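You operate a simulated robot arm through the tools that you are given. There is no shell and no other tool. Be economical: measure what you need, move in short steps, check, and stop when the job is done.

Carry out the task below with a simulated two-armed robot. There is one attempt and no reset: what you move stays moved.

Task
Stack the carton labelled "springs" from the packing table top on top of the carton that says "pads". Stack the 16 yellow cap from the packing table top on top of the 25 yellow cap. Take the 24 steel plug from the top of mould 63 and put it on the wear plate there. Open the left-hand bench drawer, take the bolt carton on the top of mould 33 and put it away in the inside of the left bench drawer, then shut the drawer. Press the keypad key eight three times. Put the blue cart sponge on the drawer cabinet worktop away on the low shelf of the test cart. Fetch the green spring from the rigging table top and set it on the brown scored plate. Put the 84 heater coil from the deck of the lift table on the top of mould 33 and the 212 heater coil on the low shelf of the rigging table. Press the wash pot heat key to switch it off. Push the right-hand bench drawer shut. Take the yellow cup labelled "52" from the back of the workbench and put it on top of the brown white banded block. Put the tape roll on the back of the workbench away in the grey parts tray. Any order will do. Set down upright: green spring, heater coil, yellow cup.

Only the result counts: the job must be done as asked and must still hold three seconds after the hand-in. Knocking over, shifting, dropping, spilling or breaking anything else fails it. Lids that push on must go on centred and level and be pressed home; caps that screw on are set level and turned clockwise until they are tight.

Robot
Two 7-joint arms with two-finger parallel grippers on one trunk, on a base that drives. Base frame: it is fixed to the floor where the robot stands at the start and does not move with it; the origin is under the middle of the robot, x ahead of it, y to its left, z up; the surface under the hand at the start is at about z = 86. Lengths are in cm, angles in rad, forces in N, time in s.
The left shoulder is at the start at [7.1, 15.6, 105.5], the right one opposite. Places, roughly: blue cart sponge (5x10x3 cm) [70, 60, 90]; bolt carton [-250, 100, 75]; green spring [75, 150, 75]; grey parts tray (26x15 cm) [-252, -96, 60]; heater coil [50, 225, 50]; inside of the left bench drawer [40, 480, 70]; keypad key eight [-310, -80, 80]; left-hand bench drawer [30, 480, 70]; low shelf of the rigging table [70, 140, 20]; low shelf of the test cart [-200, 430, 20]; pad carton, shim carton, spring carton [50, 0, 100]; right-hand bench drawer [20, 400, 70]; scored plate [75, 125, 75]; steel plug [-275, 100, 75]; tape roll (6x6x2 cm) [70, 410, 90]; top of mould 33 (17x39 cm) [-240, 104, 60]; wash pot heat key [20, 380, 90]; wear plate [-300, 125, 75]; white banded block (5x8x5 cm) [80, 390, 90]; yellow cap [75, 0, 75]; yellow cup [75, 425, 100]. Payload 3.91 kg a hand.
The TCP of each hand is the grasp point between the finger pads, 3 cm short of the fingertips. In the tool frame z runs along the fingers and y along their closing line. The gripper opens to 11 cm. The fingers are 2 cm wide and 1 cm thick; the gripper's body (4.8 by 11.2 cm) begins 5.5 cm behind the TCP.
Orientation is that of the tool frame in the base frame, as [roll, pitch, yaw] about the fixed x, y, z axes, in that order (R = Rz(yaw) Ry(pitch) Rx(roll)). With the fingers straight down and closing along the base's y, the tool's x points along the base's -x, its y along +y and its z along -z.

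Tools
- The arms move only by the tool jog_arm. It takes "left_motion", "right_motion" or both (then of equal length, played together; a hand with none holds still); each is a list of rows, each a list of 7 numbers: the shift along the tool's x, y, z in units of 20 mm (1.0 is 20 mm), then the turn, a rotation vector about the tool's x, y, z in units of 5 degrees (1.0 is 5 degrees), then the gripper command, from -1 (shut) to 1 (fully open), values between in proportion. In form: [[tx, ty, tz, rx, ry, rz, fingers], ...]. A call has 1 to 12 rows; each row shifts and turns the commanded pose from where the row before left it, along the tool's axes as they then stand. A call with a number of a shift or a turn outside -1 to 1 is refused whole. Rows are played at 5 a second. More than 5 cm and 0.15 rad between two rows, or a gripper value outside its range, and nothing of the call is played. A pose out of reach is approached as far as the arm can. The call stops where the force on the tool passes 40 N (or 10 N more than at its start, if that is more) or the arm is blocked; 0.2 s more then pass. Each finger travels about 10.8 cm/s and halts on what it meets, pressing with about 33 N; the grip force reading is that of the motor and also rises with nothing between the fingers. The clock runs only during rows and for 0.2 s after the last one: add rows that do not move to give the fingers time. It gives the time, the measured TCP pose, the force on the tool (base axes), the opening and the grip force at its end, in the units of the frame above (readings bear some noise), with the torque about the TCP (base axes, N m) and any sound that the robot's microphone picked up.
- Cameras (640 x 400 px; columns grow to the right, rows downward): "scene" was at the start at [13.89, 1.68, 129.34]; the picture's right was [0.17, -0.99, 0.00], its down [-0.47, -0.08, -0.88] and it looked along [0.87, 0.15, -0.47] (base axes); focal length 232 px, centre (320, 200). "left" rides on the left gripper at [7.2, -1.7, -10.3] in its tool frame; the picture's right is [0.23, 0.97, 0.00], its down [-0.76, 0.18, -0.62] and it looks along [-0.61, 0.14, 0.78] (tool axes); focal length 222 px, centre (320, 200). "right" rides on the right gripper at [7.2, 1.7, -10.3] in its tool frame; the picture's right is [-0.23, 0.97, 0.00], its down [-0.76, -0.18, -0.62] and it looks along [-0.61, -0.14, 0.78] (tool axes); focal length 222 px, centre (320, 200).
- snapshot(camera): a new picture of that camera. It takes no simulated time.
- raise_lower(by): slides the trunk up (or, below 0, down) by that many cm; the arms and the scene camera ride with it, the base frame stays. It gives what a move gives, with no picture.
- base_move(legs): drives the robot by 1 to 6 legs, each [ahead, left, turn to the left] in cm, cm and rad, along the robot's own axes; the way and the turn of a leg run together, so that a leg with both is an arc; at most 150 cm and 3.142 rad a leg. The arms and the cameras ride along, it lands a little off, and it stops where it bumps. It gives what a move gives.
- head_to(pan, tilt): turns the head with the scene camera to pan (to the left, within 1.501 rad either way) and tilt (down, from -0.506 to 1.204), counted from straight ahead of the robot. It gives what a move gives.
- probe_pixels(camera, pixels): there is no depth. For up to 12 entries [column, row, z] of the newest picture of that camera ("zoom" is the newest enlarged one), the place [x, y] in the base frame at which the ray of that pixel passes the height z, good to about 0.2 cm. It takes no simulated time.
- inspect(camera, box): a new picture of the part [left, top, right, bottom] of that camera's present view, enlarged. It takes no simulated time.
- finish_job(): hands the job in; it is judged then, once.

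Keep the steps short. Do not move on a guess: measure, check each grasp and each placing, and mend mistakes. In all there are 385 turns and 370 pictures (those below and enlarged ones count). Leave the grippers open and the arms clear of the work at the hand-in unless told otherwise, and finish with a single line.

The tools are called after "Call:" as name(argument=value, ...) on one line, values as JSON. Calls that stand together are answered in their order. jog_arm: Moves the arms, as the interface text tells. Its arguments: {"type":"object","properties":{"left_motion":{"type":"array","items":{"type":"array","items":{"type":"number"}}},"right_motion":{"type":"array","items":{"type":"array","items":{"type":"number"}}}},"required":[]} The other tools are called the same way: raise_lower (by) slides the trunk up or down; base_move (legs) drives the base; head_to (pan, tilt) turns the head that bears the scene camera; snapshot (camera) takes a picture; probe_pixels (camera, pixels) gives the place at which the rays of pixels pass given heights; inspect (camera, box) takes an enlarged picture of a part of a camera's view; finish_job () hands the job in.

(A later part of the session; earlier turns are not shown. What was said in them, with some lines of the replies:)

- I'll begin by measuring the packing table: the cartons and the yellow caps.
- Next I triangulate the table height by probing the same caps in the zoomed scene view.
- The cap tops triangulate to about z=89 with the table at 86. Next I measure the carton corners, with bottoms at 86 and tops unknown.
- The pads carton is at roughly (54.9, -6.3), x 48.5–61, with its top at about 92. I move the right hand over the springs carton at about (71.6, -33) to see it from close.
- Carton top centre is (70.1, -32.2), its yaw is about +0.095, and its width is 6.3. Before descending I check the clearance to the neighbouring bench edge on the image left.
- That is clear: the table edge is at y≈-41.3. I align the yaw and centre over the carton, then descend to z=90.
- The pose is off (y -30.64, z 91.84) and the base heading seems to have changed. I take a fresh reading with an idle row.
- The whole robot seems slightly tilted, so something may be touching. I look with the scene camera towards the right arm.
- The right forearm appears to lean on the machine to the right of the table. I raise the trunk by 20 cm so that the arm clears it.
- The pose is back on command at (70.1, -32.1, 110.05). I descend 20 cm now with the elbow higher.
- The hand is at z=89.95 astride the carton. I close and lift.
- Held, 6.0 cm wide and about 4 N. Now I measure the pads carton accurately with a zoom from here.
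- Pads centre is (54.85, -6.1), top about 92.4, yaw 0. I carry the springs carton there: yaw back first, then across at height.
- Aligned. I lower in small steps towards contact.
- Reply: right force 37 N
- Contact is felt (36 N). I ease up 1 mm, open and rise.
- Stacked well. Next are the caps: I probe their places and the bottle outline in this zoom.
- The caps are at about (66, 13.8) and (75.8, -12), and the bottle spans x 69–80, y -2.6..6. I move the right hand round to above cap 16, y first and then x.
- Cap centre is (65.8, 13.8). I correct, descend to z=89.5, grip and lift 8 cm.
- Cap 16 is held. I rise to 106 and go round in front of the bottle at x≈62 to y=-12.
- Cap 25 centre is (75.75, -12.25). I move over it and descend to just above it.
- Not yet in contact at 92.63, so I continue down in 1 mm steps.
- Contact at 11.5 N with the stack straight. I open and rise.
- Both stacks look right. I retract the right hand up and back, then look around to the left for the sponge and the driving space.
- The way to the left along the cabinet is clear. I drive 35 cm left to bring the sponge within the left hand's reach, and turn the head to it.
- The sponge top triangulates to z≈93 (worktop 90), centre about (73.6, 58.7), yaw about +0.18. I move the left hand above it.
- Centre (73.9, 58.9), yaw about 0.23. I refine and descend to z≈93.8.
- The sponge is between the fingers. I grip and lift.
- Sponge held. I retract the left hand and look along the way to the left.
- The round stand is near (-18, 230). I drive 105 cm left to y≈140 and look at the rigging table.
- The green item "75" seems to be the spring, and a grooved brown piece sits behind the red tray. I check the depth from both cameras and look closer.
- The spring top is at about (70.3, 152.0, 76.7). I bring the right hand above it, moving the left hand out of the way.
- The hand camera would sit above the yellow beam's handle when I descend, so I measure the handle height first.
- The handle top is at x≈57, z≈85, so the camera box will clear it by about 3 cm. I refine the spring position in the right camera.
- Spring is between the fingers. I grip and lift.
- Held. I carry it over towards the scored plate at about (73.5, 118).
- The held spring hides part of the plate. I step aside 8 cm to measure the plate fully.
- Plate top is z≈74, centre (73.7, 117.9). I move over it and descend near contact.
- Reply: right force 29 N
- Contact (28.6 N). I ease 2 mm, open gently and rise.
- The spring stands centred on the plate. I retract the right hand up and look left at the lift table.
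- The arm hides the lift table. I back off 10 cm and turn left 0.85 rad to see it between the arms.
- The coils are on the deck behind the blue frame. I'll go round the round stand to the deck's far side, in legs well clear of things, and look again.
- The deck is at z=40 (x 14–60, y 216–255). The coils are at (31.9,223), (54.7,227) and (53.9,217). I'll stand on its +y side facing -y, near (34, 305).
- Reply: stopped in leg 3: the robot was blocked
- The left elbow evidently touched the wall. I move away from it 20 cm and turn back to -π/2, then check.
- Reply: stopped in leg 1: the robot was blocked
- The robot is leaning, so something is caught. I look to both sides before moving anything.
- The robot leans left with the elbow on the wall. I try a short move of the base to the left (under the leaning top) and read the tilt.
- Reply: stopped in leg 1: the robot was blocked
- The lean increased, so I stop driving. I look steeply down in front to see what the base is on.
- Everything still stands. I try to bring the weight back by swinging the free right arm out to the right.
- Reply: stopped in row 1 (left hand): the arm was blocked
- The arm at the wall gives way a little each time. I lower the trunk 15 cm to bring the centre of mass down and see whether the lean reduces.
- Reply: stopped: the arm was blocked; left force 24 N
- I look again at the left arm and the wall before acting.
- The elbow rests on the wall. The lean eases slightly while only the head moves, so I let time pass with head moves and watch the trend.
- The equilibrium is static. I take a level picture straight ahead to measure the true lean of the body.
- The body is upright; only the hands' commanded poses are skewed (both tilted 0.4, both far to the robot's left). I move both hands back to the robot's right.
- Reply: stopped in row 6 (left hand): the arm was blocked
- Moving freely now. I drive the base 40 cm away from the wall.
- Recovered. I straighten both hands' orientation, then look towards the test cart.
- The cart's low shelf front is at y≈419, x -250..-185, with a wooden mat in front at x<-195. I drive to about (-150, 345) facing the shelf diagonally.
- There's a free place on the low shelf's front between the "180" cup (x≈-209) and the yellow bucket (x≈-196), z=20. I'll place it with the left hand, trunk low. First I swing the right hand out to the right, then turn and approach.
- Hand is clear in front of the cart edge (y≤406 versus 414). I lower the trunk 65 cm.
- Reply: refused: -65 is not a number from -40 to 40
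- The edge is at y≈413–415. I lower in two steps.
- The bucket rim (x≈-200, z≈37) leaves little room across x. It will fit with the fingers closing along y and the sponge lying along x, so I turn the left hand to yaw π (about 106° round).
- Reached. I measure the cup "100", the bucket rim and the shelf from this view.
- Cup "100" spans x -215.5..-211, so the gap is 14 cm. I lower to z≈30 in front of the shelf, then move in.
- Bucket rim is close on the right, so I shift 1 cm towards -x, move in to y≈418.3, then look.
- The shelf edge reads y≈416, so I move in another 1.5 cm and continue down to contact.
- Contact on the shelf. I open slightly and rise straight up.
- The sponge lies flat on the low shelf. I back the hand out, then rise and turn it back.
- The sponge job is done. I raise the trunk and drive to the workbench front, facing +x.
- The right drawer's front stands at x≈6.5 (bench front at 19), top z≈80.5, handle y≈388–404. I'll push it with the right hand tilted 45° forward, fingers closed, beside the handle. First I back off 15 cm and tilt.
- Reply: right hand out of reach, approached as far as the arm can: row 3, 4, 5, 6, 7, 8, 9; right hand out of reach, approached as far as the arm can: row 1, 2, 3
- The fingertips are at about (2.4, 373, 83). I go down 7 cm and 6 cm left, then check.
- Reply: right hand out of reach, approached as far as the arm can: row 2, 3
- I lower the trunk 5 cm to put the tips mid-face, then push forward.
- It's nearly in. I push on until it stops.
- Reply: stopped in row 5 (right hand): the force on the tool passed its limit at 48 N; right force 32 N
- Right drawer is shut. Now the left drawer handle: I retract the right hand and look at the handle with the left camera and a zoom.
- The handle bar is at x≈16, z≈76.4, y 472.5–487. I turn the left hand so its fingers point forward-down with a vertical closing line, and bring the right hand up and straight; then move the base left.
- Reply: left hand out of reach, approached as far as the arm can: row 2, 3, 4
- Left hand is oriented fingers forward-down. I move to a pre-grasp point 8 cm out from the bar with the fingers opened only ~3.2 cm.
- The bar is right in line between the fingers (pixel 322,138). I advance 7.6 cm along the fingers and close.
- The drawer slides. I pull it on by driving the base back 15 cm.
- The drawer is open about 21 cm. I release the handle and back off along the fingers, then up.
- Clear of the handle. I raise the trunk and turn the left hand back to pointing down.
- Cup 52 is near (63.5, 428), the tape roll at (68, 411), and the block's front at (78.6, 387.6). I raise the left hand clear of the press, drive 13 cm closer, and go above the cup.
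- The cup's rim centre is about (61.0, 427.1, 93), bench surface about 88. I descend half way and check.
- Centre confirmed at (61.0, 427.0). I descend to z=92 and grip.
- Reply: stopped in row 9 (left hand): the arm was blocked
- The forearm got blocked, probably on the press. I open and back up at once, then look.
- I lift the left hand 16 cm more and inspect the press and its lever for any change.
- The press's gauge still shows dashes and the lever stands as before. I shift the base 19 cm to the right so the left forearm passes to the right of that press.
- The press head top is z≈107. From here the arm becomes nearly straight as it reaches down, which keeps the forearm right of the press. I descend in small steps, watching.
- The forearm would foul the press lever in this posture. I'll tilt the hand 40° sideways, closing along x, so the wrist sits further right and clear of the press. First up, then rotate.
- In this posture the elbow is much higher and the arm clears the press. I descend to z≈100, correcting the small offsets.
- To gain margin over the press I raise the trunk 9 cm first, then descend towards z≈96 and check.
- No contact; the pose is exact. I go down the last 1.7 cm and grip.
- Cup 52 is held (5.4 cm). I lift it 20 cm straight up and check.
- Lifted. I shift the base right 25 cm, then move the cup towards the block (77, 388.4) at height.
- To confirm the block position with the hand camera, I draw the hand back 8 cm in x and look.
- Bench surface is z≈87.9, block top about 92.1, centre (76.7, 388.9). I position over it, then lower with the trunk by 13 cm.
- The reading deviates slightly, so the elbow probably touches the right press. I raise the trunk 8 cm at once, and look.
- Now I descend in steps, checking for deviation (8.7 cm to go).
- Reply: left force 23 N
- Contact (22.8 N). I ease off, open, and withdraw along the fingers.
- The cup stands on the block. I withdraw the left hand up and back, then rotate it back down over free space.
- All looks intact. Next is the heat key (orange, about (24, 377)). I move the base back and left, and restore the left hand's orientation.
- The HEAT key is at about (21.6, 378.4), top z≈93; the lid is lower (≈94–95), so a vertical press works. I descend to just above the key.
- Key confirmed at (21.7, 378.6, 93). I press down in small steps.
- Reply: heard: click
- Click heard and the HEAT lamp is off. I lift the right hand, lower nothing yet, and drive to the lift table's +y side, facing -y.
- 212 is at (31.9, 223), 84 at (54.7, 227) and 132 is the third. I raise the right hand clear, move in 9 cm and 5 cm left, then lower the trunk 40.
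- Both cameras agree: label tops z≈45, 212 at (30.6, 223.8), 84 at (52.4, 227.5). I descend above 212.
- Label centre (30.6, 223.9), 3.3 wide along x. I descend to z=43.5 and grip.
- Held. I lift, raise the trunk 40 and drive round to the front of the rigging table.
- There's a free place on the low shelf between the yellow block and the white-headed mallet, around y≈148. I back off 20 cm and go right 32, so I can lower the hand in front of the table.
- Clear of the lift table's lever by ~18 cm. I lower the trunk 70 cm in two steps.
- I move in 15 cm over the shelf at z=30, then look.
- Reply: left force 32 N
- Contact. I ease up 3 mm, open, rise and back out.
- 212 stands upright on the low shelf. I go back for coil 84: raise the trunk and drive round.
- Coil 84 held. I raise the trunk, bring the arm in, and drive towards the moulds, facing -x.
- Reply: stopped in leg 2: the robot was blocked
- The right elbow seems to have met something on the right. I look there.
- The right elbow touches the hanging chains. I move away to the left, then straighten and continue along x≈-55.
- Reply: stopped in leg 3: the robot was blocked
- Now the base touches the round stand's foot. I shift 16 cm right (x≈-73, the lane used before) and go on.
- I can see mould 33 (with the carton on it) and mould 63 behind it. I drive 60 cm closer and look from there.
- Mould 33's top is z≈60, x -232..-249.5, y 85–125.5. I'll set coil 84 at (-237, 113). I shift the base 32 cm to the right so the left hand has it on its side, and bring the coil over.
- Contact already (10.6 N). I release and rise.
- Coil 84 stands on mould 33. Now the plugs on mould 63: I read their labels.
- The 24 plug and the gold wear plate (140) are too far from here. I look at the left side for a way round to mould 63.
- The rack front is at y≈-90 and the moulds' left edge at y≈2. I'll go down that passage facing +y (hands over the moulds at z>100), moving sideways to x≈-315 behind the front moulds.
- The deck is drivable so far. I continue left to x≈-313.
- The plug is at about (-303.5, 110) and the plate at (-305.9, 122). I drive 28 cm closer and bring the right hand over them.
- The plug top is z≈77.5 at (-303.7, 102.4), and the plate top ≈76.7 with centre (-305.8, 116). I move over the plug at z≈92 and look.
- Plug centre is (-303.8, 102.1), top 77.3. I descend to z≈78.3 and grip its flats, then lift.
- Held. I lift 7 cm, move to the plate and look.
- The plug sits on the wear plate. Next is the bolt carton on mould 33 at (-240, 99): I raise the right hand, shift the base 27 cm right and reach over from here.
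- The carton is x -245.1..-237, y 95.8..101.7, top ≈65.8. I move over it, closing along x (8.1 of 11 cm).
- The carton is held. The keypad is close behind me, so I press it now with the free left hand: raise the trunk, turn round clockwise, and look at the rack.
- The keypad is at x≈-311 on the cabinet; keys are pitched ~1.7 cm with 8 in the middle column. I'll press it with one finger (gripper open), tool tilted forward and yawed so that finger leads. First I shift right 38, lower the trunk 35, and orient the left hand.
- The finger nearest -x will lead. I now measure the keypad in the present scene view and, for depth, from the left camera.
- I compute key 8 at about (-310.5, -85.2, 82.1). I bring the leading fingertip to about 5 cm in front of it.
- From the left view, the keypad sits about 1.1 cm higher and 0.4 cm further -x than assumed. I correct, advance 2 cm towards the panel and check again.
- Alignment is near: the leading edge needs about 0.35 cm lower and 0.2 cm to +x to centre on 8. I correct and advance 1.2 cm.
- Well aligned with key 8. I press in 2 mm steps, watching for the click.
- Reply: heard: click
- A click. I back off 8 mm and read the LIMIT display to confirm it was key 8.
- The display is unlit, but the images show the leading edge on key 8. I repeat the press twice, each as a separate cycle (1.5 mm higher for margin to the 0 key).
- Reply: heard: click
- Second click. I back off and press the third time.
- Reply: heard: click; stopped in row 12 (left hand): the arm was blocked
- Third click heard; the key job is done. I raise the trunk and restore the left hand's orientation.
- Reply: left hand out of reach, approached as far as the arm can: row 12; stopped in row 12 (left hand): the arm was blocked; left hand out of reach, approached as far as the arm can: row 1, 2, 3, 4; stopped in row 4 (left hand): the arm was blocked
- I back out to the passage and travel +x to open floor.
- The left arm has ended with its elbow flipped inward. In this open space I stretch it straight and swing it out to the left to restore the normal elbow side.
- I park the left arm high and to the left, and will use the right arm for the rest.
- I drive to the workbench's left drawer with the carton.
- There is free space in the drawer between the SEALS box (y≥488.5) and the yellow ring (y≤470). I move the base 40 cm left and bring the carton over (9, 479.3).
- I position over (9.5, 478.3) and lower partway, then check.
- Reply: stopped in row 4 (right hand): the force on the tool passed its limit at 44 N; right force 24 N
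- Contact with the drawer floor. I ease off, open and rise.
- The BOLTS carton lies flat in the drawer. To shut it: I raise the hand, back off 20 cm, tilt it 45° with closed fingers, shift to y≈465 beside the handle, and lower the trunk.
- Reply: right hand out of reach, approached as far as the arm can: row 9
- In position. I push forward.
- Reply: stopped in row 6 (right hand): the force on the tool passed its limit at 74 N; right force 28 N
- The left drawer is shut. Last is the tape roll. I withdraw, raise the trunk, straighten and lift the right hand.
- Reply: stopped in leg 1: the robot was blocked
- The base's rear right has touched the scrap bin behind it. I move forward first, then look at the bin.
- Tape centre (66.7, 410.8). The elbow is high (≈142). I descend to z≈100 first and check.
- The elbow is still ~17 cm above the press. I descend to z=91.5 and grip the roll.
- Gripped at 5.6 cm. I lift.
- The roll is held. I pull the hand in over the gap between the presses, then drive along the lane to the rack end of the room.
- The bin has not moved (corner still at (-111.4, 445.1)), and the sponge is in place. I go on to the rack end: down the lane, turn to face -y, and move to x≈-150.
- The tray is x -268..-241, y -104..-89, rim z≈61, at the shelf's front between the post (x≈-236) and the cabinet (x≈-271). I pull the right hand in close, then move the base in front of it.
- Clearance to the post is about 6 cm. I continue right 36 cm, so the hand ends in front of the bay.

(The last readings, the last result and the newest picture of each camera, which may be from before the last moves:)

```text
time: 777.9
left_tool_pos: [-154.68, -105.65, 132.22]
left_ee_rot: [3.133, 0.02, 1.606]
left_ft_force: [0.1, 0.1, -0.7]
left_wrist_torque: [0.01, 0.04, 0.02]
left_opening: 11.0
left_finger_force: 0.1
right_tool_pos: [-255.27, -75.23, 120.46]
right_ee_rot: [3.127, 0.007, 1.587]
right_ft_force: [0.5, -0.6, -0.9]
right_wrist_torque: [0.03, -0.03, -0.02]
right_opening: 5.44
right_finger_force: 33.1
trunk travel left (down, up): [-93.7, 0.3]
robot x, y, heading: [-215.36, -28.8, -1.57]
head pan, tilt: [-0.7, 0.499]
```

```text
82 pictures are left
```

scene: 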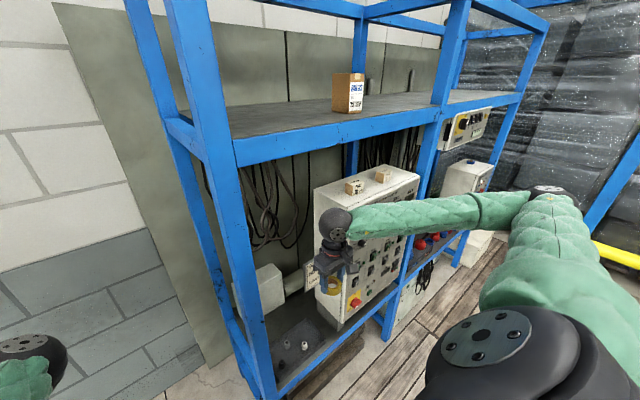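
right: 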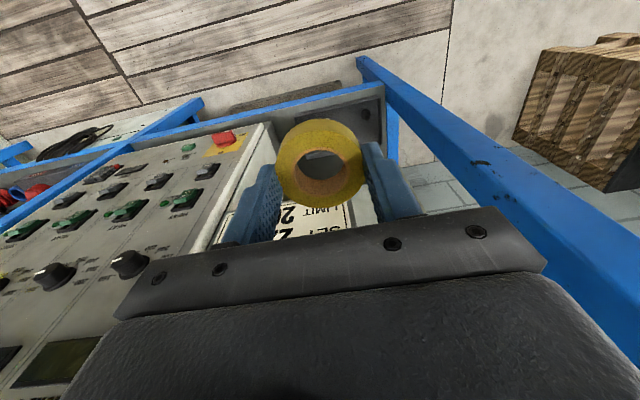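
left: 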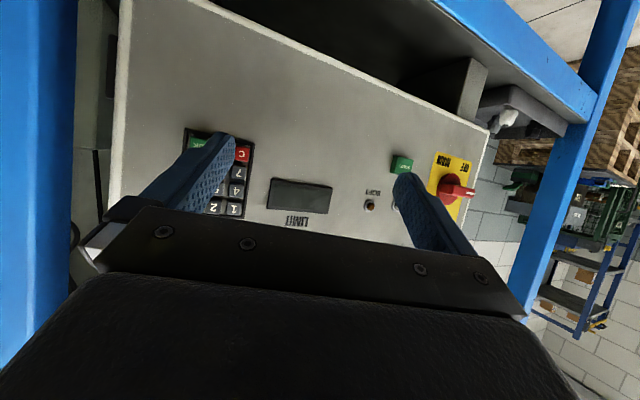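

The hand is in front of the bay. I lower the trunk 38 cm and move the hand forward over the tray, then look.

Call:
raise_lower(by=-38)

Call:
jog_arm(right_motion=[[-1, 0, 0, 0, 0, 0, -1], [-1, 0, 0, 0, 0, 0, -1], [-1, 0, 0, 0, 0, 0, -1], [-1, 0, 0, 0, 0, 0, -1], [-1, 0, 0, 0, 0, 0, -1], [-1, 0, 0, 0, 0, 0, -1], [0, 0, 0, 0, 0, 0, -1]])

Call:
snapshot(camera="right")

Call:
snapshot(camera="scene")

```text
time: 781.5
left_tool_pos: [-154.7, -105.53, 94.41]
left_ee_rot: [3.132, 0.018, 1.604]
left_ft_force: [0.6, -0.2, -0.4]
left_wrist_torque: [0.0, 0.01, 0.01]
left_opening: 11.0
left_finger_force: 0.1
right_tool_pos: [-255.23, -75.35, 82.46]
right_ee_rot: [3.123, 0.008, 1.587]
right_ft_force: [0.2, 0.1, -0.5]
right_wrist_torque: [0.02, 0.0, 0.02]
right_opening: 5.44
right_finger_force: 33.5
trunk travel left (down, up): [-55.7, 38.3]
robot x, y, heading: [-215.62, -28.49, -1.566]
head pan, tilt: [-0.7, 0.499]
```

```text
time: 783.1
left_tool_pos: [-154.93, -105.56, 94.35]
left_ee_rot: [3.129, 0.018, 1.606]
left_ft_force: [0.7, 0.9, 0.5]
left_wrist_torque: [0.0, 0.01, 0.02]
left_opening: 11.0
left_finger_force: 0.2
right_tool_pos: [-255.19, -87.19, 82.07]
right_ee_rot: [3.123, 0.004, 1.587]
right_ft_force: [0.9, 0.3, -0.6]
right_wrist_torque: [-0.02, 0.02, 0.0]
right_opening: 5.42
right_finger_force: 33.3
trunk travel left (down, up): [-55.7, 38.3]
robot x, y, heading: [-215.88, -28.57, -1.565]
head pan, tilt: [-0.7, 0.499]
```

```text
81 pictures are left
```

right: 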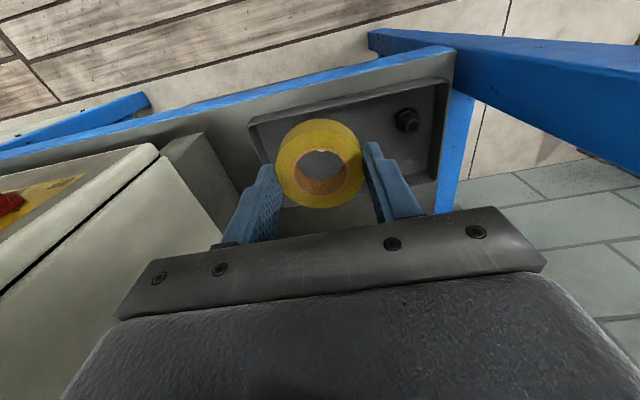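

```text
80 pictures are left
```

scene: 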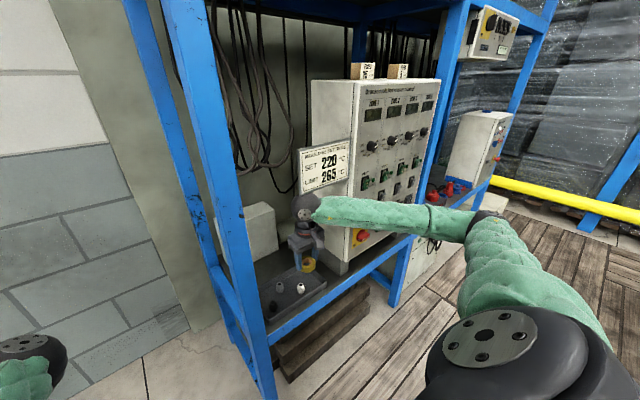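

Call:
inspect(camera="scene", box=[245, 235, 345, 335])

Call:
probe_pixels(camera="zoom", pixels=[[215, 205, 59], [342, 205, 59], [180, 275, 59], [300, 140, 61], [500, 180, 61], [150, 330, 61], [390, 190, 59], [385, 125, 72]])

```text
4.00 times, centred on (295, 285) of scene
```

zoom: 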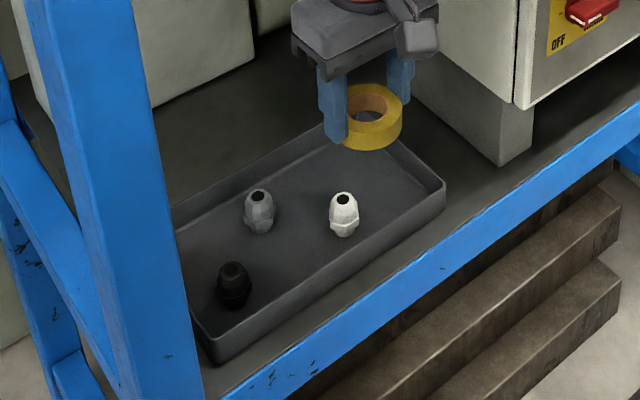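

```text
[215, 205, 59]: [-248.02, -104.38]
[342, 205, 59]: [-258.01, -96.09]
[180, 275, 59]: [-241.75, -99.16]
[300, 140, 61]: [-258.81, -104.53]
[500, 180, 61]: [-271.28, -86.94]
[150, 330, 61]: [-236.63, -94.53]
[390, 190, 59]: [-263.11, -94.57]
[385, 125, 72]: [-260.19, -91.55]
```

Items in the tray: a white nut near (-258,-96), a grey one (-251,-101.5), and a black one (-245,-95.5). The clear spot is front-centre, about (-251.5, -94.3). I verify with the right camera.

Call:
probe_pixels(camera="right", pixels=[[407, 121, 60], [407, 121, 57], [250, 122, 61], [448, 80, 61], [432, 205, 61]])

Call:
jog_arm(right_motion=[[-1, 0.6, 0.5, 0, 0, 0, -1], [-1, 0.6, 0.5, 0, 0, 0, -1], [-0.4, 0.6, 0.5, 0, 0, 0, -1], [0, 0, 0, 0, 0, 0, -1]])

Call:
snapshot(camera="right")

Call:
inspect(camera="scene", box=[245, 235, 345, 335])

```text
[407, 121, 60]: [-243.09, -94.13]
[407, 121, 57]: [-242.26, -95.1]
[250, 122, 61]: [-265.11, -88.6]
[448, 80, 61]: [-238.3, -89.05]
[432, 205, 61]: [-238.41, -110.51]
```

```text
time: 784.1
left_tool_pos: [-154.77, -105.48, 94.33]
left_ee_rot: [3.132, 0.019, 1.607]
left_ft_force: [-0.6, 0.2, 0.2]
left_wrist_torque: [-0.02, 0.02, 0.01]
left_opening: 11.02
left_finger_force: 0.0
right_tool_pos: [-251.33, -92.18, 79.76]
right_ee_rot: [3.124, 0.008, 1.586]
right_ft_force: [0.2, 0.3, -1.0]
right_wrist_torque: [-0.01, 0.01, -0.03]
right_opening: 5.4
right_finger_force: 32.8
trunk travel left (down, up): [-55.7, 38.3]
robot x, y, heading: [-215.47, -28.68, -1.56]
head pan, tilt: [-0.7, 0.499]
```

```text
78 pictures are left
```

right: 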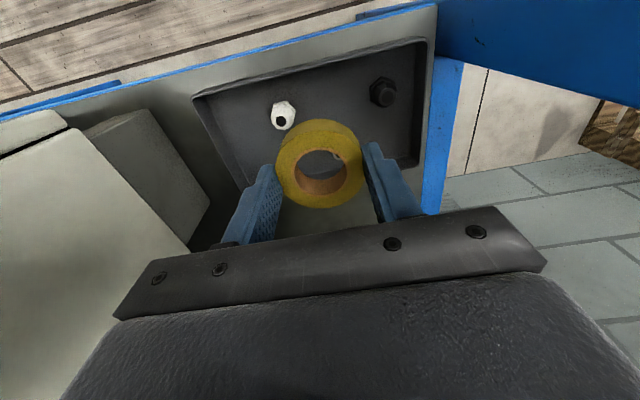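

```text
4.00 times, centred on (295, 285) of scene
```

zoom: 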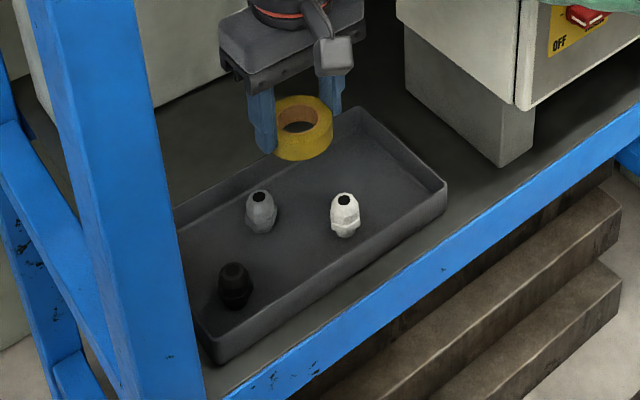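

Call:
probe_pixels(camera="right", pixels=[[283, 116, 61], [283, 116, 58], [383, 93, 61], [383, 93, 58], [195, 98, 62], [430, 40, 62], [415, 165, 62], [247, 188, 62]])

Call:
probe_pixels(camera="zoom", pixels=[[344, 200, 61], [344, 232, 57], [235, 270, 61], [237, 300, 57], [262, 197, 61], [264, 230, 57]])

```text
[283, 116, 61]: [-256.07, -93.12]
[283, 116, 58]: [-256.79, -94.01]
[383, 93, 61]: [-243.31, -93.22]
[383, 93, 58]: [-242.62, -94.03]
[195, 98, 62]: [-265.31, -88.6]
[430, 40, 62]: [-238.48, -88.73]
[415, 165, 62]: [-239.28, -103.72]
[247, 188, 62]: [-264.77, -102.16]
```

```text
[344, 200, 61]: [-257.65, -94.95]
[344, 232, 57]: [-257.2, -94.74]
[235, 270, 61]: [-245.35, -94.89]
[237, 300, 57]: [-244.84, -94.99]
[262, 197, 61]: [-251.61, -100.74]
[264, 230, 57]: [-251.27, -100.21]
```

Both cameras combined give: tray floor ≈59, nuts at white (-255.9,-92.5), grey (-250.3,-98.4), black (-243.8,-92.7). The best free spot is (-259, -97.3). I move there at z≈71 and check.

Call:
jog_arm(right_motion=[[-0.65, -0.96, 1, 0, 0, 0, -1], [-0.65, -0.96, 1, 0, 0, 0, -1], [-0.65, -0.96, 1, 0, 0, 0, -1], [-0.6, -0.96, 1, 0, 0, 0, -1], [0, 0, 0, 0, 0, 0, -1]])

Call:
snapshot(camera="right")

Call:
inspect(camera="scene", box=[245, 235, 345, 335])

```text
time: 785.4
left_tool_pos: [-153.87, -104.91, 94.21]
left_ee_rot: [3.141, 0.024, 1.608]
left_ft_force: [0.6, -0.5, 1.1]
left_wrist_torque: [0.0, 0.02, 0.01]
left_opening: 11.01
left_finger_force: 0.0
right_tool_pos: [-257.96, -96.9, 72.55]
right_ee_rot: [3.13, 0.016, 1.594]
right_ft_force: [-0.2, 0.1, -0.7]
right_wrist_torque: [0.01, -0.01, 0.01]
right_opening: 5.4
right_finger_force: 32.8
trunk travel left (down, up): [-55.7, 38.3]
robot x, y, heading: [-215.87, -28.32, -1.566]
head pan, tilt: [-0.7, 0.499]
```

```text
76 pictures are left
```

right: 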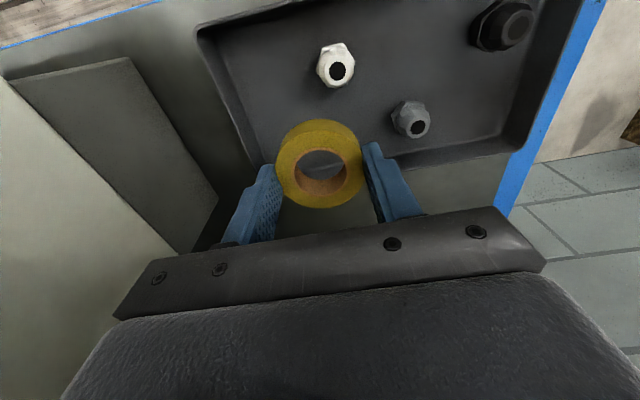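

```text
4.00 times, centred on (295, 285) of scene
```

zoom: 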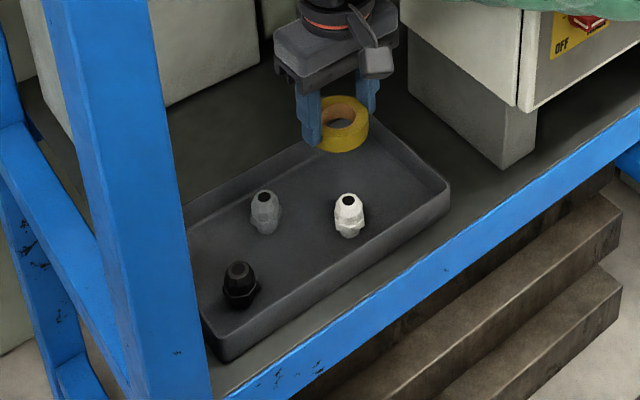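

The forearm is brushing the cabinet's corner (the body leans slightly). I back the hand out, shift the base 26 cm left so the forearm comes in straight, and re-enter.

Call:
jog_arm(right_motion=[[0.5, 0.4, -1, 0, 0, 0, -1], [1, 0, -1, 0, 0, 0, -1], [1, 0, -1, 0, 0, 0, -1], [1, 0, 0, 0, 0, 0, -1], [1, 0, 0, 0, 0, 0, -1], [1, 0, 0, 0, 0, 0, -1], [1, 0, 0, 0, 0, 0, -1], [1, 0, 0, 0, 0, 0, -1], [1, 0, 0, 0, 0, 0, -1], [1, 0, 0, 0, 0, 0, -1], [1, 0, 0, 0, 0, 0, -1], [1, 0, 0, 0, 0, 0, -1]])

Call:
inspect(camera="scene", box=[230, 60, 450, 335])

```text
time: 788.0
left_tool_pos: [-154.6, -105.42, 94.36]
left_ee_rot: [3.132, 0.019, 1.606]
left_ft_force: [1.0, -0.2, -0.7]
left_wrist_torque: [0.03, -0.01, -0.01]
left_opening: 10.99
left_finger_force: 0.1
right_tool_pos: [-258.38, -74.17, 77.58]
right_ee_rot: [3.127, 0.008, 1.588]
right_ft_force: [0.6, 0.7, 0.4]
right_wrist_torque: [0.0, -0.02, -0.04]
right_opening: 5.41
right_finger_force: 33.1
trunk travel left (down, up): [-55.7, 38.3]
robot x, y, heading: [-215.75, -28.76, -1.57]
head pan, tilt: [-0.7, 0.499]
```

```text
1.45 times, centred on (340, 198) of scene
```

zoom: 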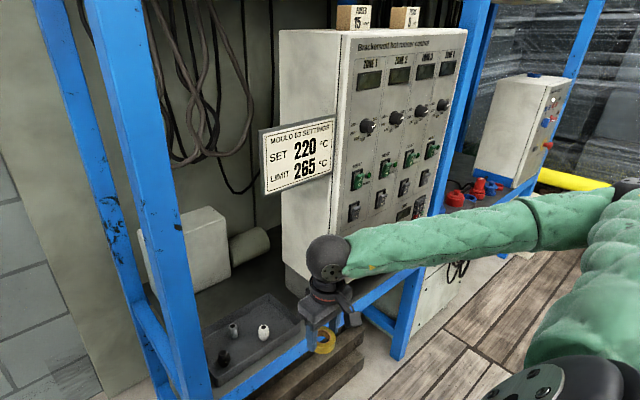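

Call:
base_move(legs=[[0, 26, 0]])

Call:
jog_arm(right_motion=[[0, -1, 0, 0, 0, 0, -1], [0, -1, 0, 0, 0, 0, -1], [0, -1, 0, 0, 0, 0, -1], [0, -1, 0, 0, 0, 0, -1], [0, -1, 0, 0, 0, 0, -1], [0, -1, 0, 0, 0, 0, -1], [0, -1, 0, 0, 0, 0, -1], [0, -1, 0, 0, 0, 0, -1], [0, -1, 0, 0, 0, 0, -1], [0, -1, 0, 0, 0, 0, -1], [0, -1, 0, 0, 0, 0, -1], [0, -1, 0, 0, 0, 0, -1]])

Call:
snapshot(camera="scene")

```text
time: 789.8
left_tool_pos: [-128.35, -104.92, 94.14]
left_ee_rot: [3.134, 0.019, 1.614]
left_ft_force: [1.2, -0.6, -0.9]
left_wrist_torque: [-0.01, 0.04, -0.02]
left_opening: 11.02
left_finger_force: 0.0
right_tool_pos: [-232.28, -74.42, 77.56]
right_ee_rot: [3.126, 0.006, 1.596]
right_ft_force: [0.6, 0.3, 0.4]
right_wrist_torque: [0.0, 0.02, 0.05]
right_opening: 5.43
right_finger_force: 32.8
trunk travel left (down, up): [-55.7, 38.3]
robot x, y, heading: [-190.08, -28.52, -1.556]
head pan, tilt: [-0.7, 0.499]
```

```text
time: 792.4
left_tool_pos: [-128.39, -104.89, 94.31]
left_ee_rot: [3.132, 0.02, 1.615]
left_ft_force: [0.0, -1.2, 0.5]
left_wrist_torque: [-0.03, 0.0, -0.01]
left_opening: 11.02
left_finger_force: 0.1
right_tool_pos: [-256.47, -74.94, 77.17]
right_ee_rot: [3.124, 0.008, 1.597]
right_ft_force: [0.2, 0.4, 0.2]
right_wrist_torque: [-0.01, 0.03, -0.01]
right_opening: 5.42
right_finger_force: 33.0
trunk travel left (down, up): [-55.7, 38.3]
robot x, y, heading: [-189.77, -28.27, -1.554]
head pan, tilt: [-0.7, 0.499]
```

```text
73 pictures are left
```

scene: 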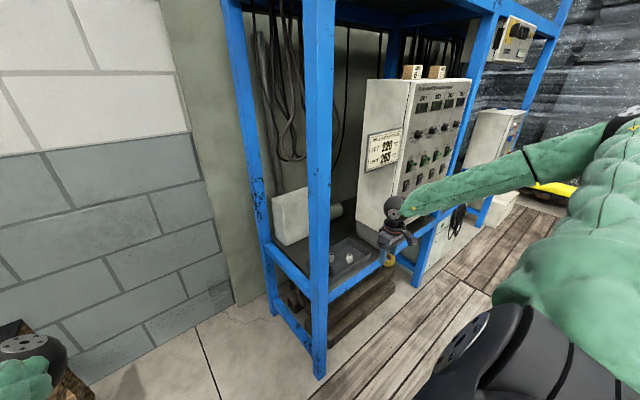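

Call:
jog_arm(right_motion=[[-1, -0.1, 0, 0, 0, 0, -1], [-1, -0.1, 0, 0, 0, 0, -1], [-1, -0.1, 0, 0, 0, 0, -1], [-1, -0.1, 0, 0, 0, 0, -1], [-1, -0.1, 0, 0, 0, 0, -1], [-1, -0.1, 0, 0, 0, 0, -1], [-1, -0.1, 0, 0, 0, 0, -1], [-1, -0.1, 0, 0, 0, 0, -1], [-1, -0.1, 0, 0, 0, 0, -1], [-1, -0.1, 0, 0, 0, 0, -1], [-1, -0.1, 0, 0, 0, 0, -1], [0, 0, 0, 0, 0, 0, -1]])

Call:
snapshot(camera="right")

Call:
inspect(camera="scene", box=[300, 180, 480, 300])

```text
time: 795.0
left_tool_pos: [-128.34, -104.86, 94.26]
left_ee_rot: [3.131, 0.02, 1.615]
left_ft_force: [-0.1, 0.2, -0.2]
left_wrist_torque: [0.0, 0.04, -0.01]
left_opening: 11.0
left_finger_force: 0.0
right_tool_pos: [-258.03, -97.11, 77.32]
right_ee_rot: [3.124, 0.008, 1.595]
right_ft_force: [0.7, 0.1, -0.7]
right_wrist_torque: [0.01, 0.02, 0.0]
right_opening: 5.4
right_finger_force: 32.8
trunk travel left (down, up): [-55.7, 38.3]
robot x, y, heading: [-189.87, -28.19, -1.56]
head pan, tilt: [-0.7, 0.499]
```

```text
72 pictures are left
```

right: 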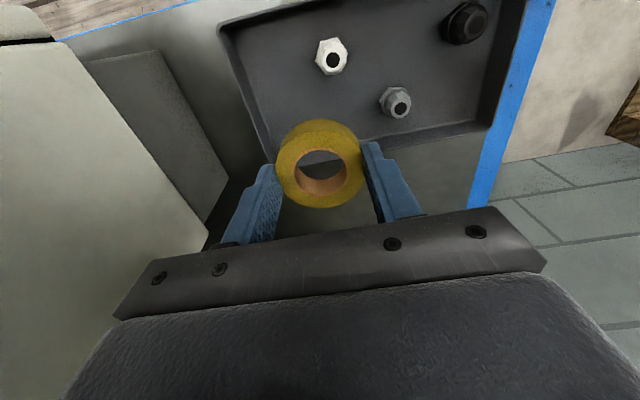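

```text
3.33 times, centred on (390, 240) of scene
```

zoom: 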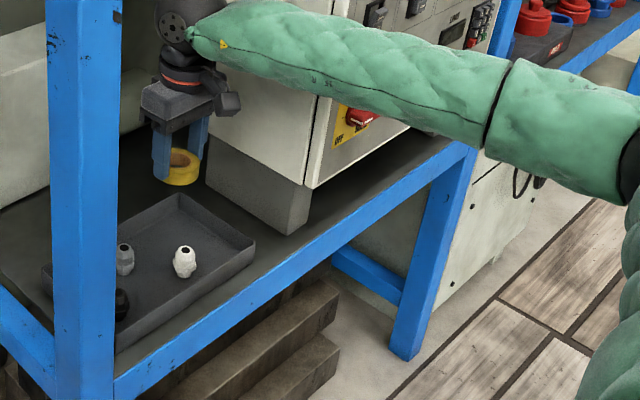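

Call:
probe_pixels(camera="right", pixels=[[332, 57, 63], [397, 103, 63], [465, 23, 63], [222, 35, 63.5], [262, 158, 63.5], [490, 125, 63.5], [332, 57, 61], [262, 158, 61]])

Call:
probe_pixels(camera="zoom", pixels=[[185, 252, 63], [185, 252, 61], [125, 248, 63], [254, 240, 63.5], [180, 195, 63.5], [254, 240, 61.5], [180, 195, 61.5]])

```text
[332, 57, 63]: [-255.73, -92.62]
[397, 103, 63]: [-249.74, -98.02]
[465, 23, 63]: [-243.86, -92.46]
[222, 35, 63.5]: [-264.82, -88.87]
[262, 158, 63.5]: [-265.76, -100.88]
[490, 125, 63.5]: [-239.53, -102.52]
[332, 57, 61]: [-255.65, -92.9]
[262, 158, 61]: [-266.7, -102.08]
```

```text
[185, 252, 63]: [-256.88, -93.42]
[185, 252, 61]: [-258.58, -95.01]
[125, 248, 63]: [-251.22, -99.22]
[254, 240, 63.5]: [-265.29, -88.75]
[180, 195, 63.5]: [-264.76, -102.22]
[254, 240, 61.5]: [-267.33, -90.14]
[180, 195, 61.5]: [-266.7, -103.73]
```

Consistent now. Final spot (-259.8, -97.6). I lower towards the tray floor.

Call:
jog_arm(right_motion=[[-0.25, -0.88, 0, 0, 0, 0, -1], [0, 0, 1, 0, 0, 0, -1], [0, 0, 1, 0, 0, 0, -1], [0, 0, 1, 0, 0, 0, -1], [0, 0, 1, 0, 0, 0, -1], [0, 0, 1, 0, 0, 0, -1], [0, 0, 0.6, 0, 0, 0, -1], [0, 0, 0, 0, 0, 0, -1]])

Call:
snapshot(camera="right")

Call:
inspect(camera="scene", box=[300, 200, 400, 280])

```text
time: 796.8
left_tool_pos: [-128.47, -104.99, 94.31]
left_ee_rot: [3.13, 0.02, 1.614]
left_ft_force: [-0.1, -0.5, -0.2]
left_wrist_torque: [0.02, 0.01, -0.01]
left_opening: 11.02
left_finger_force: 0.0
right_tool_pos: [-259.63, -97.6, 66.05]
right_ee_rot: [3.124, 0.006, 1.596]
right_ft_force: [0.5, 0.7, -1.1]
right_wrist_torque: [0.02, -0.01, 0.0]
right_opening: 5.43
right_finger_force: 32.8
trunk travel left (down, up): [-55.7, 38.3]
robot x, y, heading: [-190.06, -28.59, -1.556]
head pan, tilt: [-0.7, 0.499]
```

```text
70 pictures are left
```

right: 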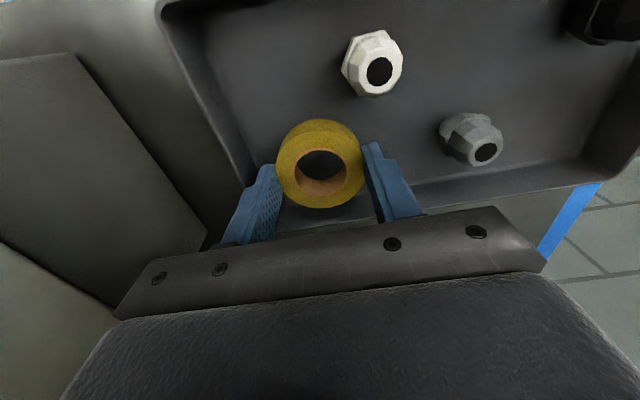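

```text
5.00 times, centred on (350, 240) of scene
```

zoom: 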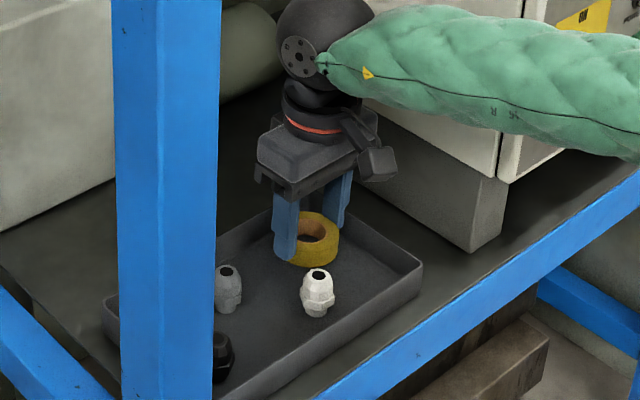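

Call:
jog_arm(right_motion=[[0, 0.1, 0.4, 0, 0, 0, -1], [0, 0, 0.3, 0, 0, 0, -1], [0, 0, 0.15, 0, 0, 0, -1], [0, 0, 0.1, 0, 0, 0, -1], [0, 0, 0.1, 0, 0, 0, -1], [0, 0, 0, 0, 0, 0, -1]])

```text
time: 798.2
left_tool_pos: [-128.32, -104.72, 94.28]
left_ee_rot: [3.133, 0.022, 1.616]
left_ft_force: [0.5, 0.3, -0.7]
left_wrist_torque: [0.07, -0.02, 0.0]
left_opening: 11.02
left_finger_force: 0.1
right_tool_pos: [-259.46, -97.65, 64.18]
right_ee_rot: [3.126, 0.009, 1.593]
right_ft_force: [-2.5, -4.4, 22.1]
right_wrist_torque: [0.06, 0.48, 0.06]
right_opening: 5.42
right_finger_force: 33.6
trunk travel left (down, up): [-55.7, 38.3]
robot x, y, heading: [-190.1, -28.44, -1.556]
head pan, tilt: [-0.7, 0.499]
```

Call:
inspect(camera="scene", box=[320, 215, 400, 275])

Call:
snapshot(camera="right")

```text
6.67 times, centred on (360, 245) of scene
```

zoom: 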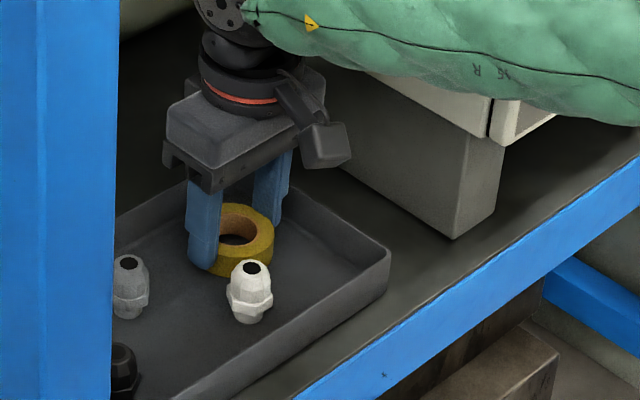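

```text
67 pictures are left
```

right: 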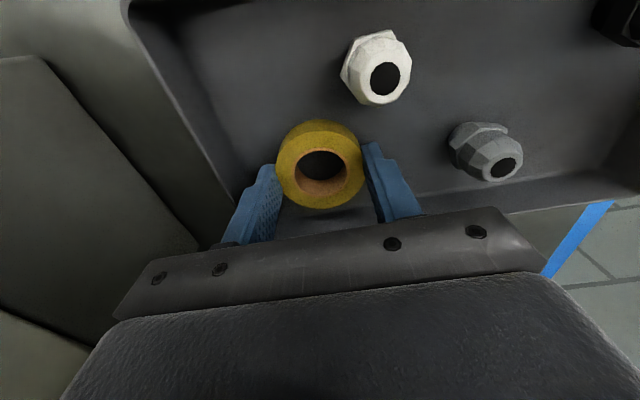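

The roll is on the tray floor, clear of the nuts. I ease up slightly, open a little and rise.

Call:
jog_arm(right_motion=[[0, 0, -0.06, 0, 0, 0, -1], [0, 0, 0, 0, 0, 0, 0.1], [0, 0, 0, 0, 0, 0, 0.16], [0, 0, 0, 0, 0, 0, 0.16], [0, 0, -0.5, 0, 0, 0, 0.16], [0, 0, -1, 0, 0, 0, 0.16], [0, 0, -1, 0, 0, 0, 0.16], [0, 0, -1, 0, 0, 0, 0.16], [0, 0, -1, 0, 0, 0, 0.16], [0, 0, -1, 0, 0, 0, 0.16], [0, 0, -1, 0, 0, 0, 0.16]])

Call:
inspect(camera="scene", box=[320, 215, 400, 275])

Call:
snapshot(camera="right")

```text
time: 800.6
left_tool_pos: [-128.37, -104.86, 94.24]
left_ee_rot: [3.132, 0.019, 1.614]
left_ft_force: [0.3, -0.6, -0.4]
left_wrist_torque: [0.0, 0.02, 0.01]
left_opening: 10.98
left_finger_force: 0.1
right_tool_pos: [-259.85, -97.35, 77.13]
right_ee_rot: [3.125, 0.006, 1.595]
right_ft_force: [0.0, 0.7, 0.0]
right_wrist_torque: [0.01, -0.03, -0.01]
right_opening: 6.37
right_finger_force: 0.1
trunk travel left (down, up): [-55.7, 38.3]
robot x, y, heading: [-190.32, -28.47, -1.558]
head pan, tilt: [-0.7, 0.499]
```

```text
6.67 times, centred on (360, 245) of scene
```

zoom: 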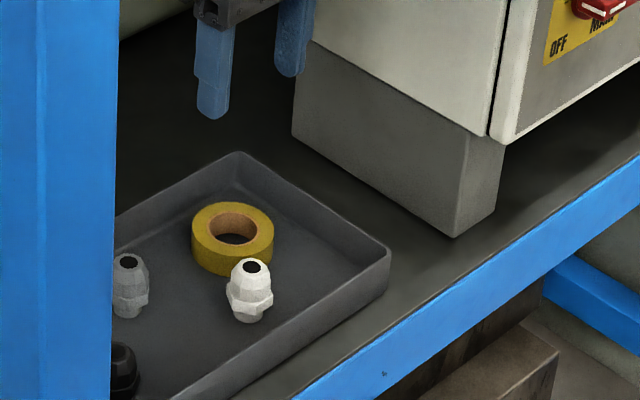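

```text
65 pictures are left
```

right: 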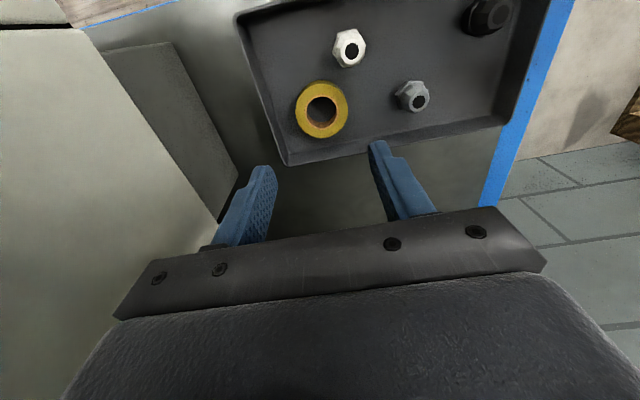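

The roll lies flat in the parts tray. I withdraw the hand, back the base out, and check the cabinet panel for any change.

Call:
jog_arm(right_motion=[[1, 0, -0.3, 0, 0, 0, 0.2], [1, 0, -0.3, 0, 0, 0, 0.2], [1, 0, -0.3, 0, 0, 0, 0.2], [1, 0, -0.3, 0, 0, 0, 0.2], [1, 0, 0, 0, 0, 0, 0.2], [1, 0, 0, 0, 0, 0, 0.2], [1, 0, 0, 0, 0, 0, 0.2], [1, 0, 0, 0, 0, 0, 0.2], [1, 0, 0, 0, 0, 0, 0.2], [1, 0, 0, 0, 0, 0, 0.2], [1, 0, 0, 0, 0, 0, 1], [0, 0, 0, 0, 0, 0, 1]])

Call:
base_move(legs=[[0, 60, 0]])

Call:
head_to(pan=-0.95, tilt=0.35)

Call:
snapshot(camera="scene")

```text
time: 803.2
left_tool_pos: [-128.46, -104.83, 94.22]
left_ee_rot: [3.131, 0.018, 1.614]
left_ft_force: [-0.2, -0.2, -1.0]
left_wrist_torque: [-0.01, -0.04, -0.01]
left_opening: 11.0
left_finger_force: 0.1
right_tool_pos: [-260.19, -75.49, 79.35]
right_ee_rot: [3.124, 0.007, 1.594]
right_ft_force: [-0.7, 0.5, 0.3]
right_wrist_torque: [0.02, -0.01, -0.01]
right_opening: 11.0
right_finger_force: 0.0
trunk travel left (down, up): [-55.7, 38.3]
robot x, y, heading: [-190.1, -28.09, -1.56]
head pan, tilt: [-0.7, 0.499]
```

```text
time: 805.7
left_tool_pos: [-86.76, -104.52, 94.28]
left_ee_rot: [3.141, 0.016, 1.61]
left_ft_force: [-27.1, 5.1, 1.1]
left_wrist_torque: [-0.14, -0.51, 0.05]
left_opening: 9.62
left_finger_force: 0.1
right_tool_pos: [-217.73, -74.79, 79.34]
right_ee_rot: [3.123, 0.008, 1.593]
right_ft_force: [0.3, 0.1, -0.1]
right_wrist_torque: [-0.01, 0.0, 0.01]
right_opening: 11.03
right_finger_force: 0.1
trunk travel left (down, up): [-55.7, 38.3]
robot x, y, heading: [-147.64, -28.11, -1.558]
head pan, tilt: [-0.7, 0.499]
stopped in leg 1: the force on the tool passed its limit at 73 N (the readings are from after the stop); the commanded pose is now the measured one
```

```text
time: 806.5
left_tool_pos: [-86.54, -104.47, 94.3]
left_ee_rot: [3.136, 0.015, 1.61]
left_ft_force: [-30.2, -1.9, 0.9]
left_wrist_torque: [0.04, -0.54, -0.37]
left_opening: 9.45
left_finger_force: 0.0
right_tool_pos: [-217.84, -75.06, 79.08]
right_ee_rot: [3.123, 0.006, 1.592]
right_ft_force: [0.1, 0.9, -0.3]
right_wrist_torque: [0.0, -0.01, -0.01]
right_opening: 11.0
right_finger_force: 0.1
trunk travel left (down, up): [-55.7, 38.3]
robot x, y, heading: [-147.48, -28.03, -1.559]
head pan, tilt: [-0.949, 0.351]
```

```text
64 pictures are left
```

scene: 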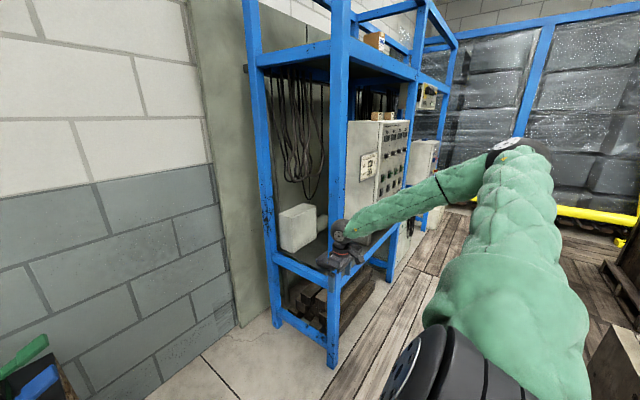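

The low left hand has met something on its left. I move back right at once and look there.

Call:
base_move(legs=[[0, -8, 0]])

Call:
head_to(pan=0.7, tilt=0.45)

Call:
snapshot(camera="scene")

Call:
snapshot(camera="left")

```text
time: 807.5
left_tool_pos: [-94.6, -104.63, 94.39]
left_ee_rot: [3.136, 0.016, 1.612]
left_ft_force: [-0.4, 0.6, -0.1]
left_wrist_torque: [0.02, -0.02, 0.04]
left_opening: 10.99
left_finger_force: 0.0
right_tool_pos: [-225.98, -74.96, 79.13]
right_ee_rot: [3.122, 0.006, 1.593]
right_ft_force: [-0.3, -0.8, -0.7]
right_wrist_torque: [0.0, -0.05, -0.01]
right_opening: 11.0
right_finger_force: 0.0
trunk travel left (down, up): [-55.7, 38.3]
robot x, y, heading: [-155.77, -27.64, -1.558]
head pan, tilt: [-0.949, 0.351]
```

```text
time: 809.2
left_tool_pos: [-94.43, -104.57, 94.3]
left_ee_rot: [3.138, 0.016, 1.611]
left_ft_force: [-0.5, 0.3, -0.1]
left_wrist_torque: [-0.02, 0.04, 0.0]
left_opening: 10.99
left_finger_force: 0.0
right_tool_pos: [-225.81, -75.05, 79.22]
right_ee_rot: [3.124, 0.006, 1.592]
right_ft_force: [0.1, -0.6, -0.4]
right_wrist_torque: [0.0, 0.0, -0.01]
right_opening: 10.99
right_finger_force: 0.1
trunk travel left (down, up): [-55.7, 38.3]
robot x, y, heading: [-155.72, -28.36, -1.561]
head pan, tilt: [0.7, 0.45]
```

```text
63 pictures are left
```

scene: 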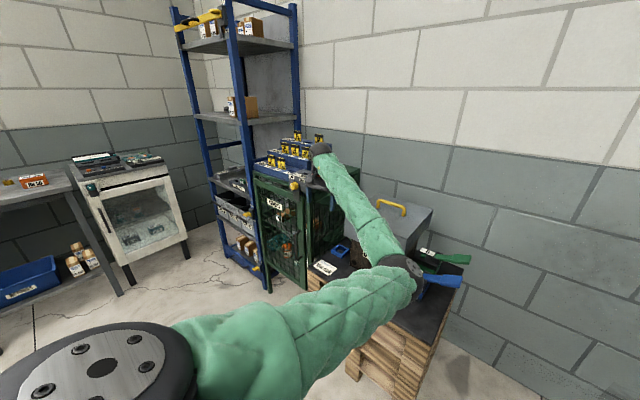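

```text
62 pictures are left
```

left: 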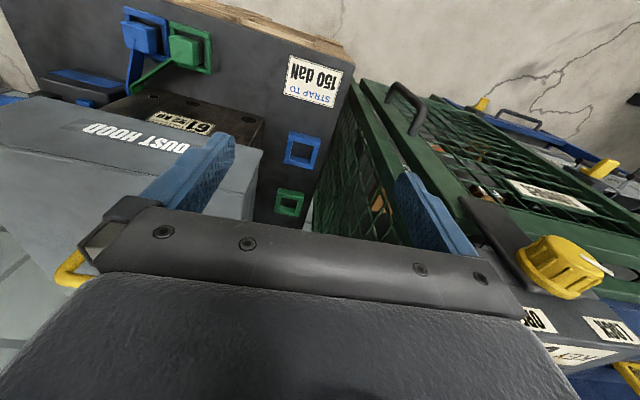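

Call:
inspect(camera="left", box=[400, 180, 640, 360])

Call:
inspect(camera="scene", box=[230, 120, 350, 300])

```text
2.22 times, centred on (520, 270) of left
```

zoom: 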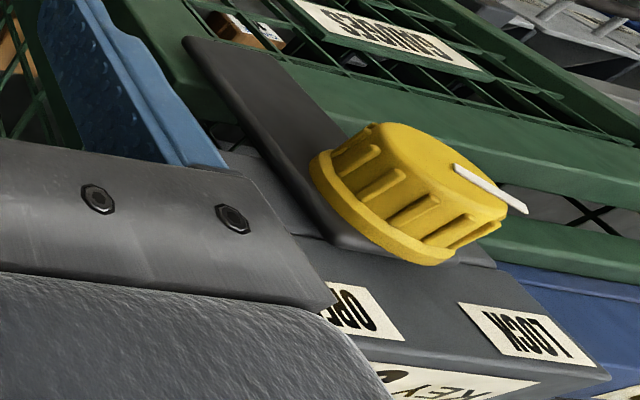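

```text
2.22 times, centred on (290, 210) of scene
```

zoom: 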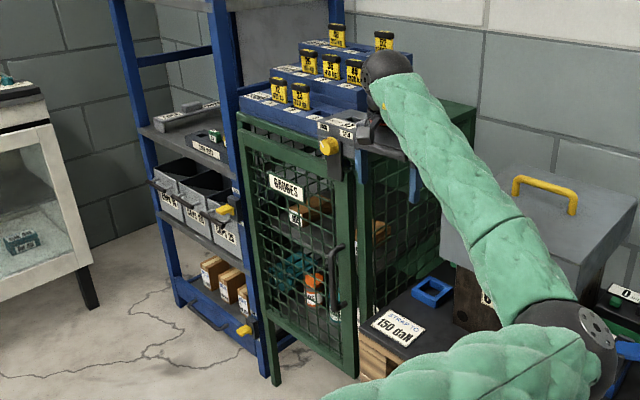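

The gauge cabinet and its jars stand normally and the key points to LOCK. I raise the trunk, back away into open floor, and check the cabinet panel and the gauge cabinet from a distance.

Call:
raise_lower(by=38)

Call:
base_move(legs=[[-60, 0, 0]])

Call:
head_to(pan=0.45, tilt=0.5)

Call:
inspect(camera="scene", box=[160, 80, 480, 330])

Call:
head_to(pan=-0.75, tilt=0.4)

Call:
inspect(camera="scene", box=[260, 100, 460, 280])

```text
time: 812.9
left_tool_pos: [-94.39, -104.59, 132.16]
left_ee_rot: [3.138, 0.016, 1.611]
left_ft_force: [0.2, -0.1, -0.1]
left_wrist_torque: [0.01, -0.01, 0.01]
left_opening: 11.01
left_finger_force: 0.1
right_tool_pos: [-225.76, -75.02, 117.19]
right_ee_rot: [3.125, 0.008, 1.591]
right_ft_force: [0.0, -0.3, -0.5]
right_wrist_torque: [0.01, 0.0, 0.02]
right_opening: 10.98
right_finger_force: 0.0
trunk travel left (down, up): [-93.7, 0.3]
robot x, y, heading: [-155.58, -28.12, -1.563]
head pan, tilt: [0.7, 0.45]
```

```text
time: 816.3
left_tool_pos: [-94.87, -44.29, 132.21]
left_ee_rot: [3.139, 0.015, 1.614]
left_ft_force: [0.2, 0.1, 0.0]
left_wrist_torque: [-0.01, -0.02, 0.0]
left_opening: 10.98
left_finger_force: 0.0
right_tool_pos: [-226.28, -15.17, 117.25]
right_ee_rot: [3.124, 0.006, 1.596]
right_ft_force: [-0.1, -0.7, 0.7]
right_wrist_torque: [-0.01, -0.03, 0.01]
right_opening: 10.98
right_finger_force: 0.1
trunk travel left (down, up): [-93.7, 0.3]
robot x, y, heading: [-156.4, 32.1, -1.562]
head pan, tilt: [0.7, 0.45]
```

```text
time: 817.1
left_tool_pos: [-94.9, -44.26, 132.32]
left_ee_rot: [3.137, 0.015, 1.614]
left_ft_force: [0.2, 0.5, -0.1]
left_wrist_torque: [-0.03, 0.01, -0.02]
left_opening: 11.0
left_finger_force: 0.0
right_tool_pos: [-226.45, -15.15, 117.36]
right_ee_rot: [3.122, 0.009, 1.596]
right_ft_force: [-0.6, 0.2, 0.6]
right_wrist_torque: [0.0, 0.0, -0.03]
right_opening: 11.0
right_finger_force: 0.1
trunk travel left (down, up): [-93.7, 0.3]
robot x, y, heading: [-156.33, 32.14, -1.551]
head pan, tilt: [0.45, 0.499]
```

```text
1.60 times, centred on (320, 205) of scene
```

zoom: 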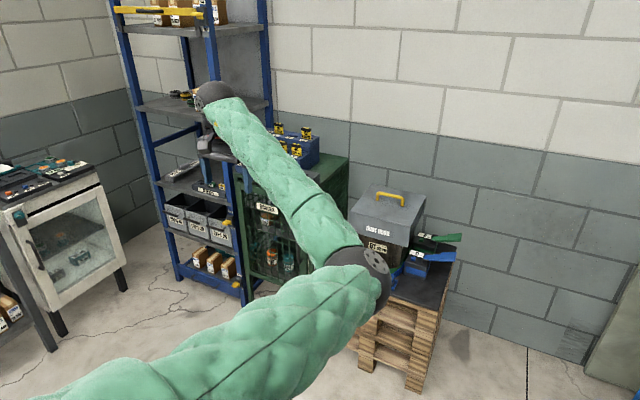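

```text
time: 818.5
left_tool_pos: [-94.75, -44.27, 132.18]
left_ee_rot: [3.138, 0.016, 1.616]
left_ft_force: [0.1, 0.6, 0.0]
left_wrist_torque: [-0.02, -0.01, -0.03]
left_opening: 11.02
left_finger_force: 0.0
right_tool_pos: [-226.26, -15.15, 117.26]
right_ee_rot: [3.124, 0.009, 1.596]
right_ft_force: [-0.2, 0.4, -0.1]
right_wrist_torque: [0.01, 0.01, -0.01]
right_opening: 11.02
right_finger_force: 0.0
trunk travel left (down, up): [-93.7, 0.3]
robot x, y, heading: [-156.3, 32.11, -1.555]
head pan, tilt: [-0.75, 0.4]
```

```text
2.22 times, centred on (360, 190) of scene
```

zoom: 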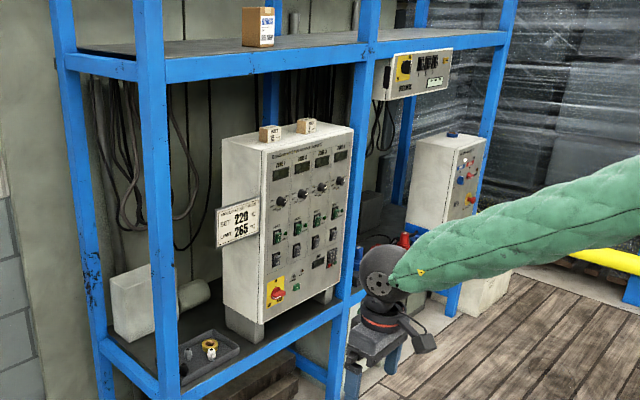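

Every part of the job has been done and checked. The arms are clear and both grippers are open, so I hand in.

Call:
finish_job()

```text
The job is handed in.
```

I carried out and handed in all the tasks. The arms brushed some fixtures on the way, and the left hand bumped the green gauge cabinet, but I saw nothing moved.
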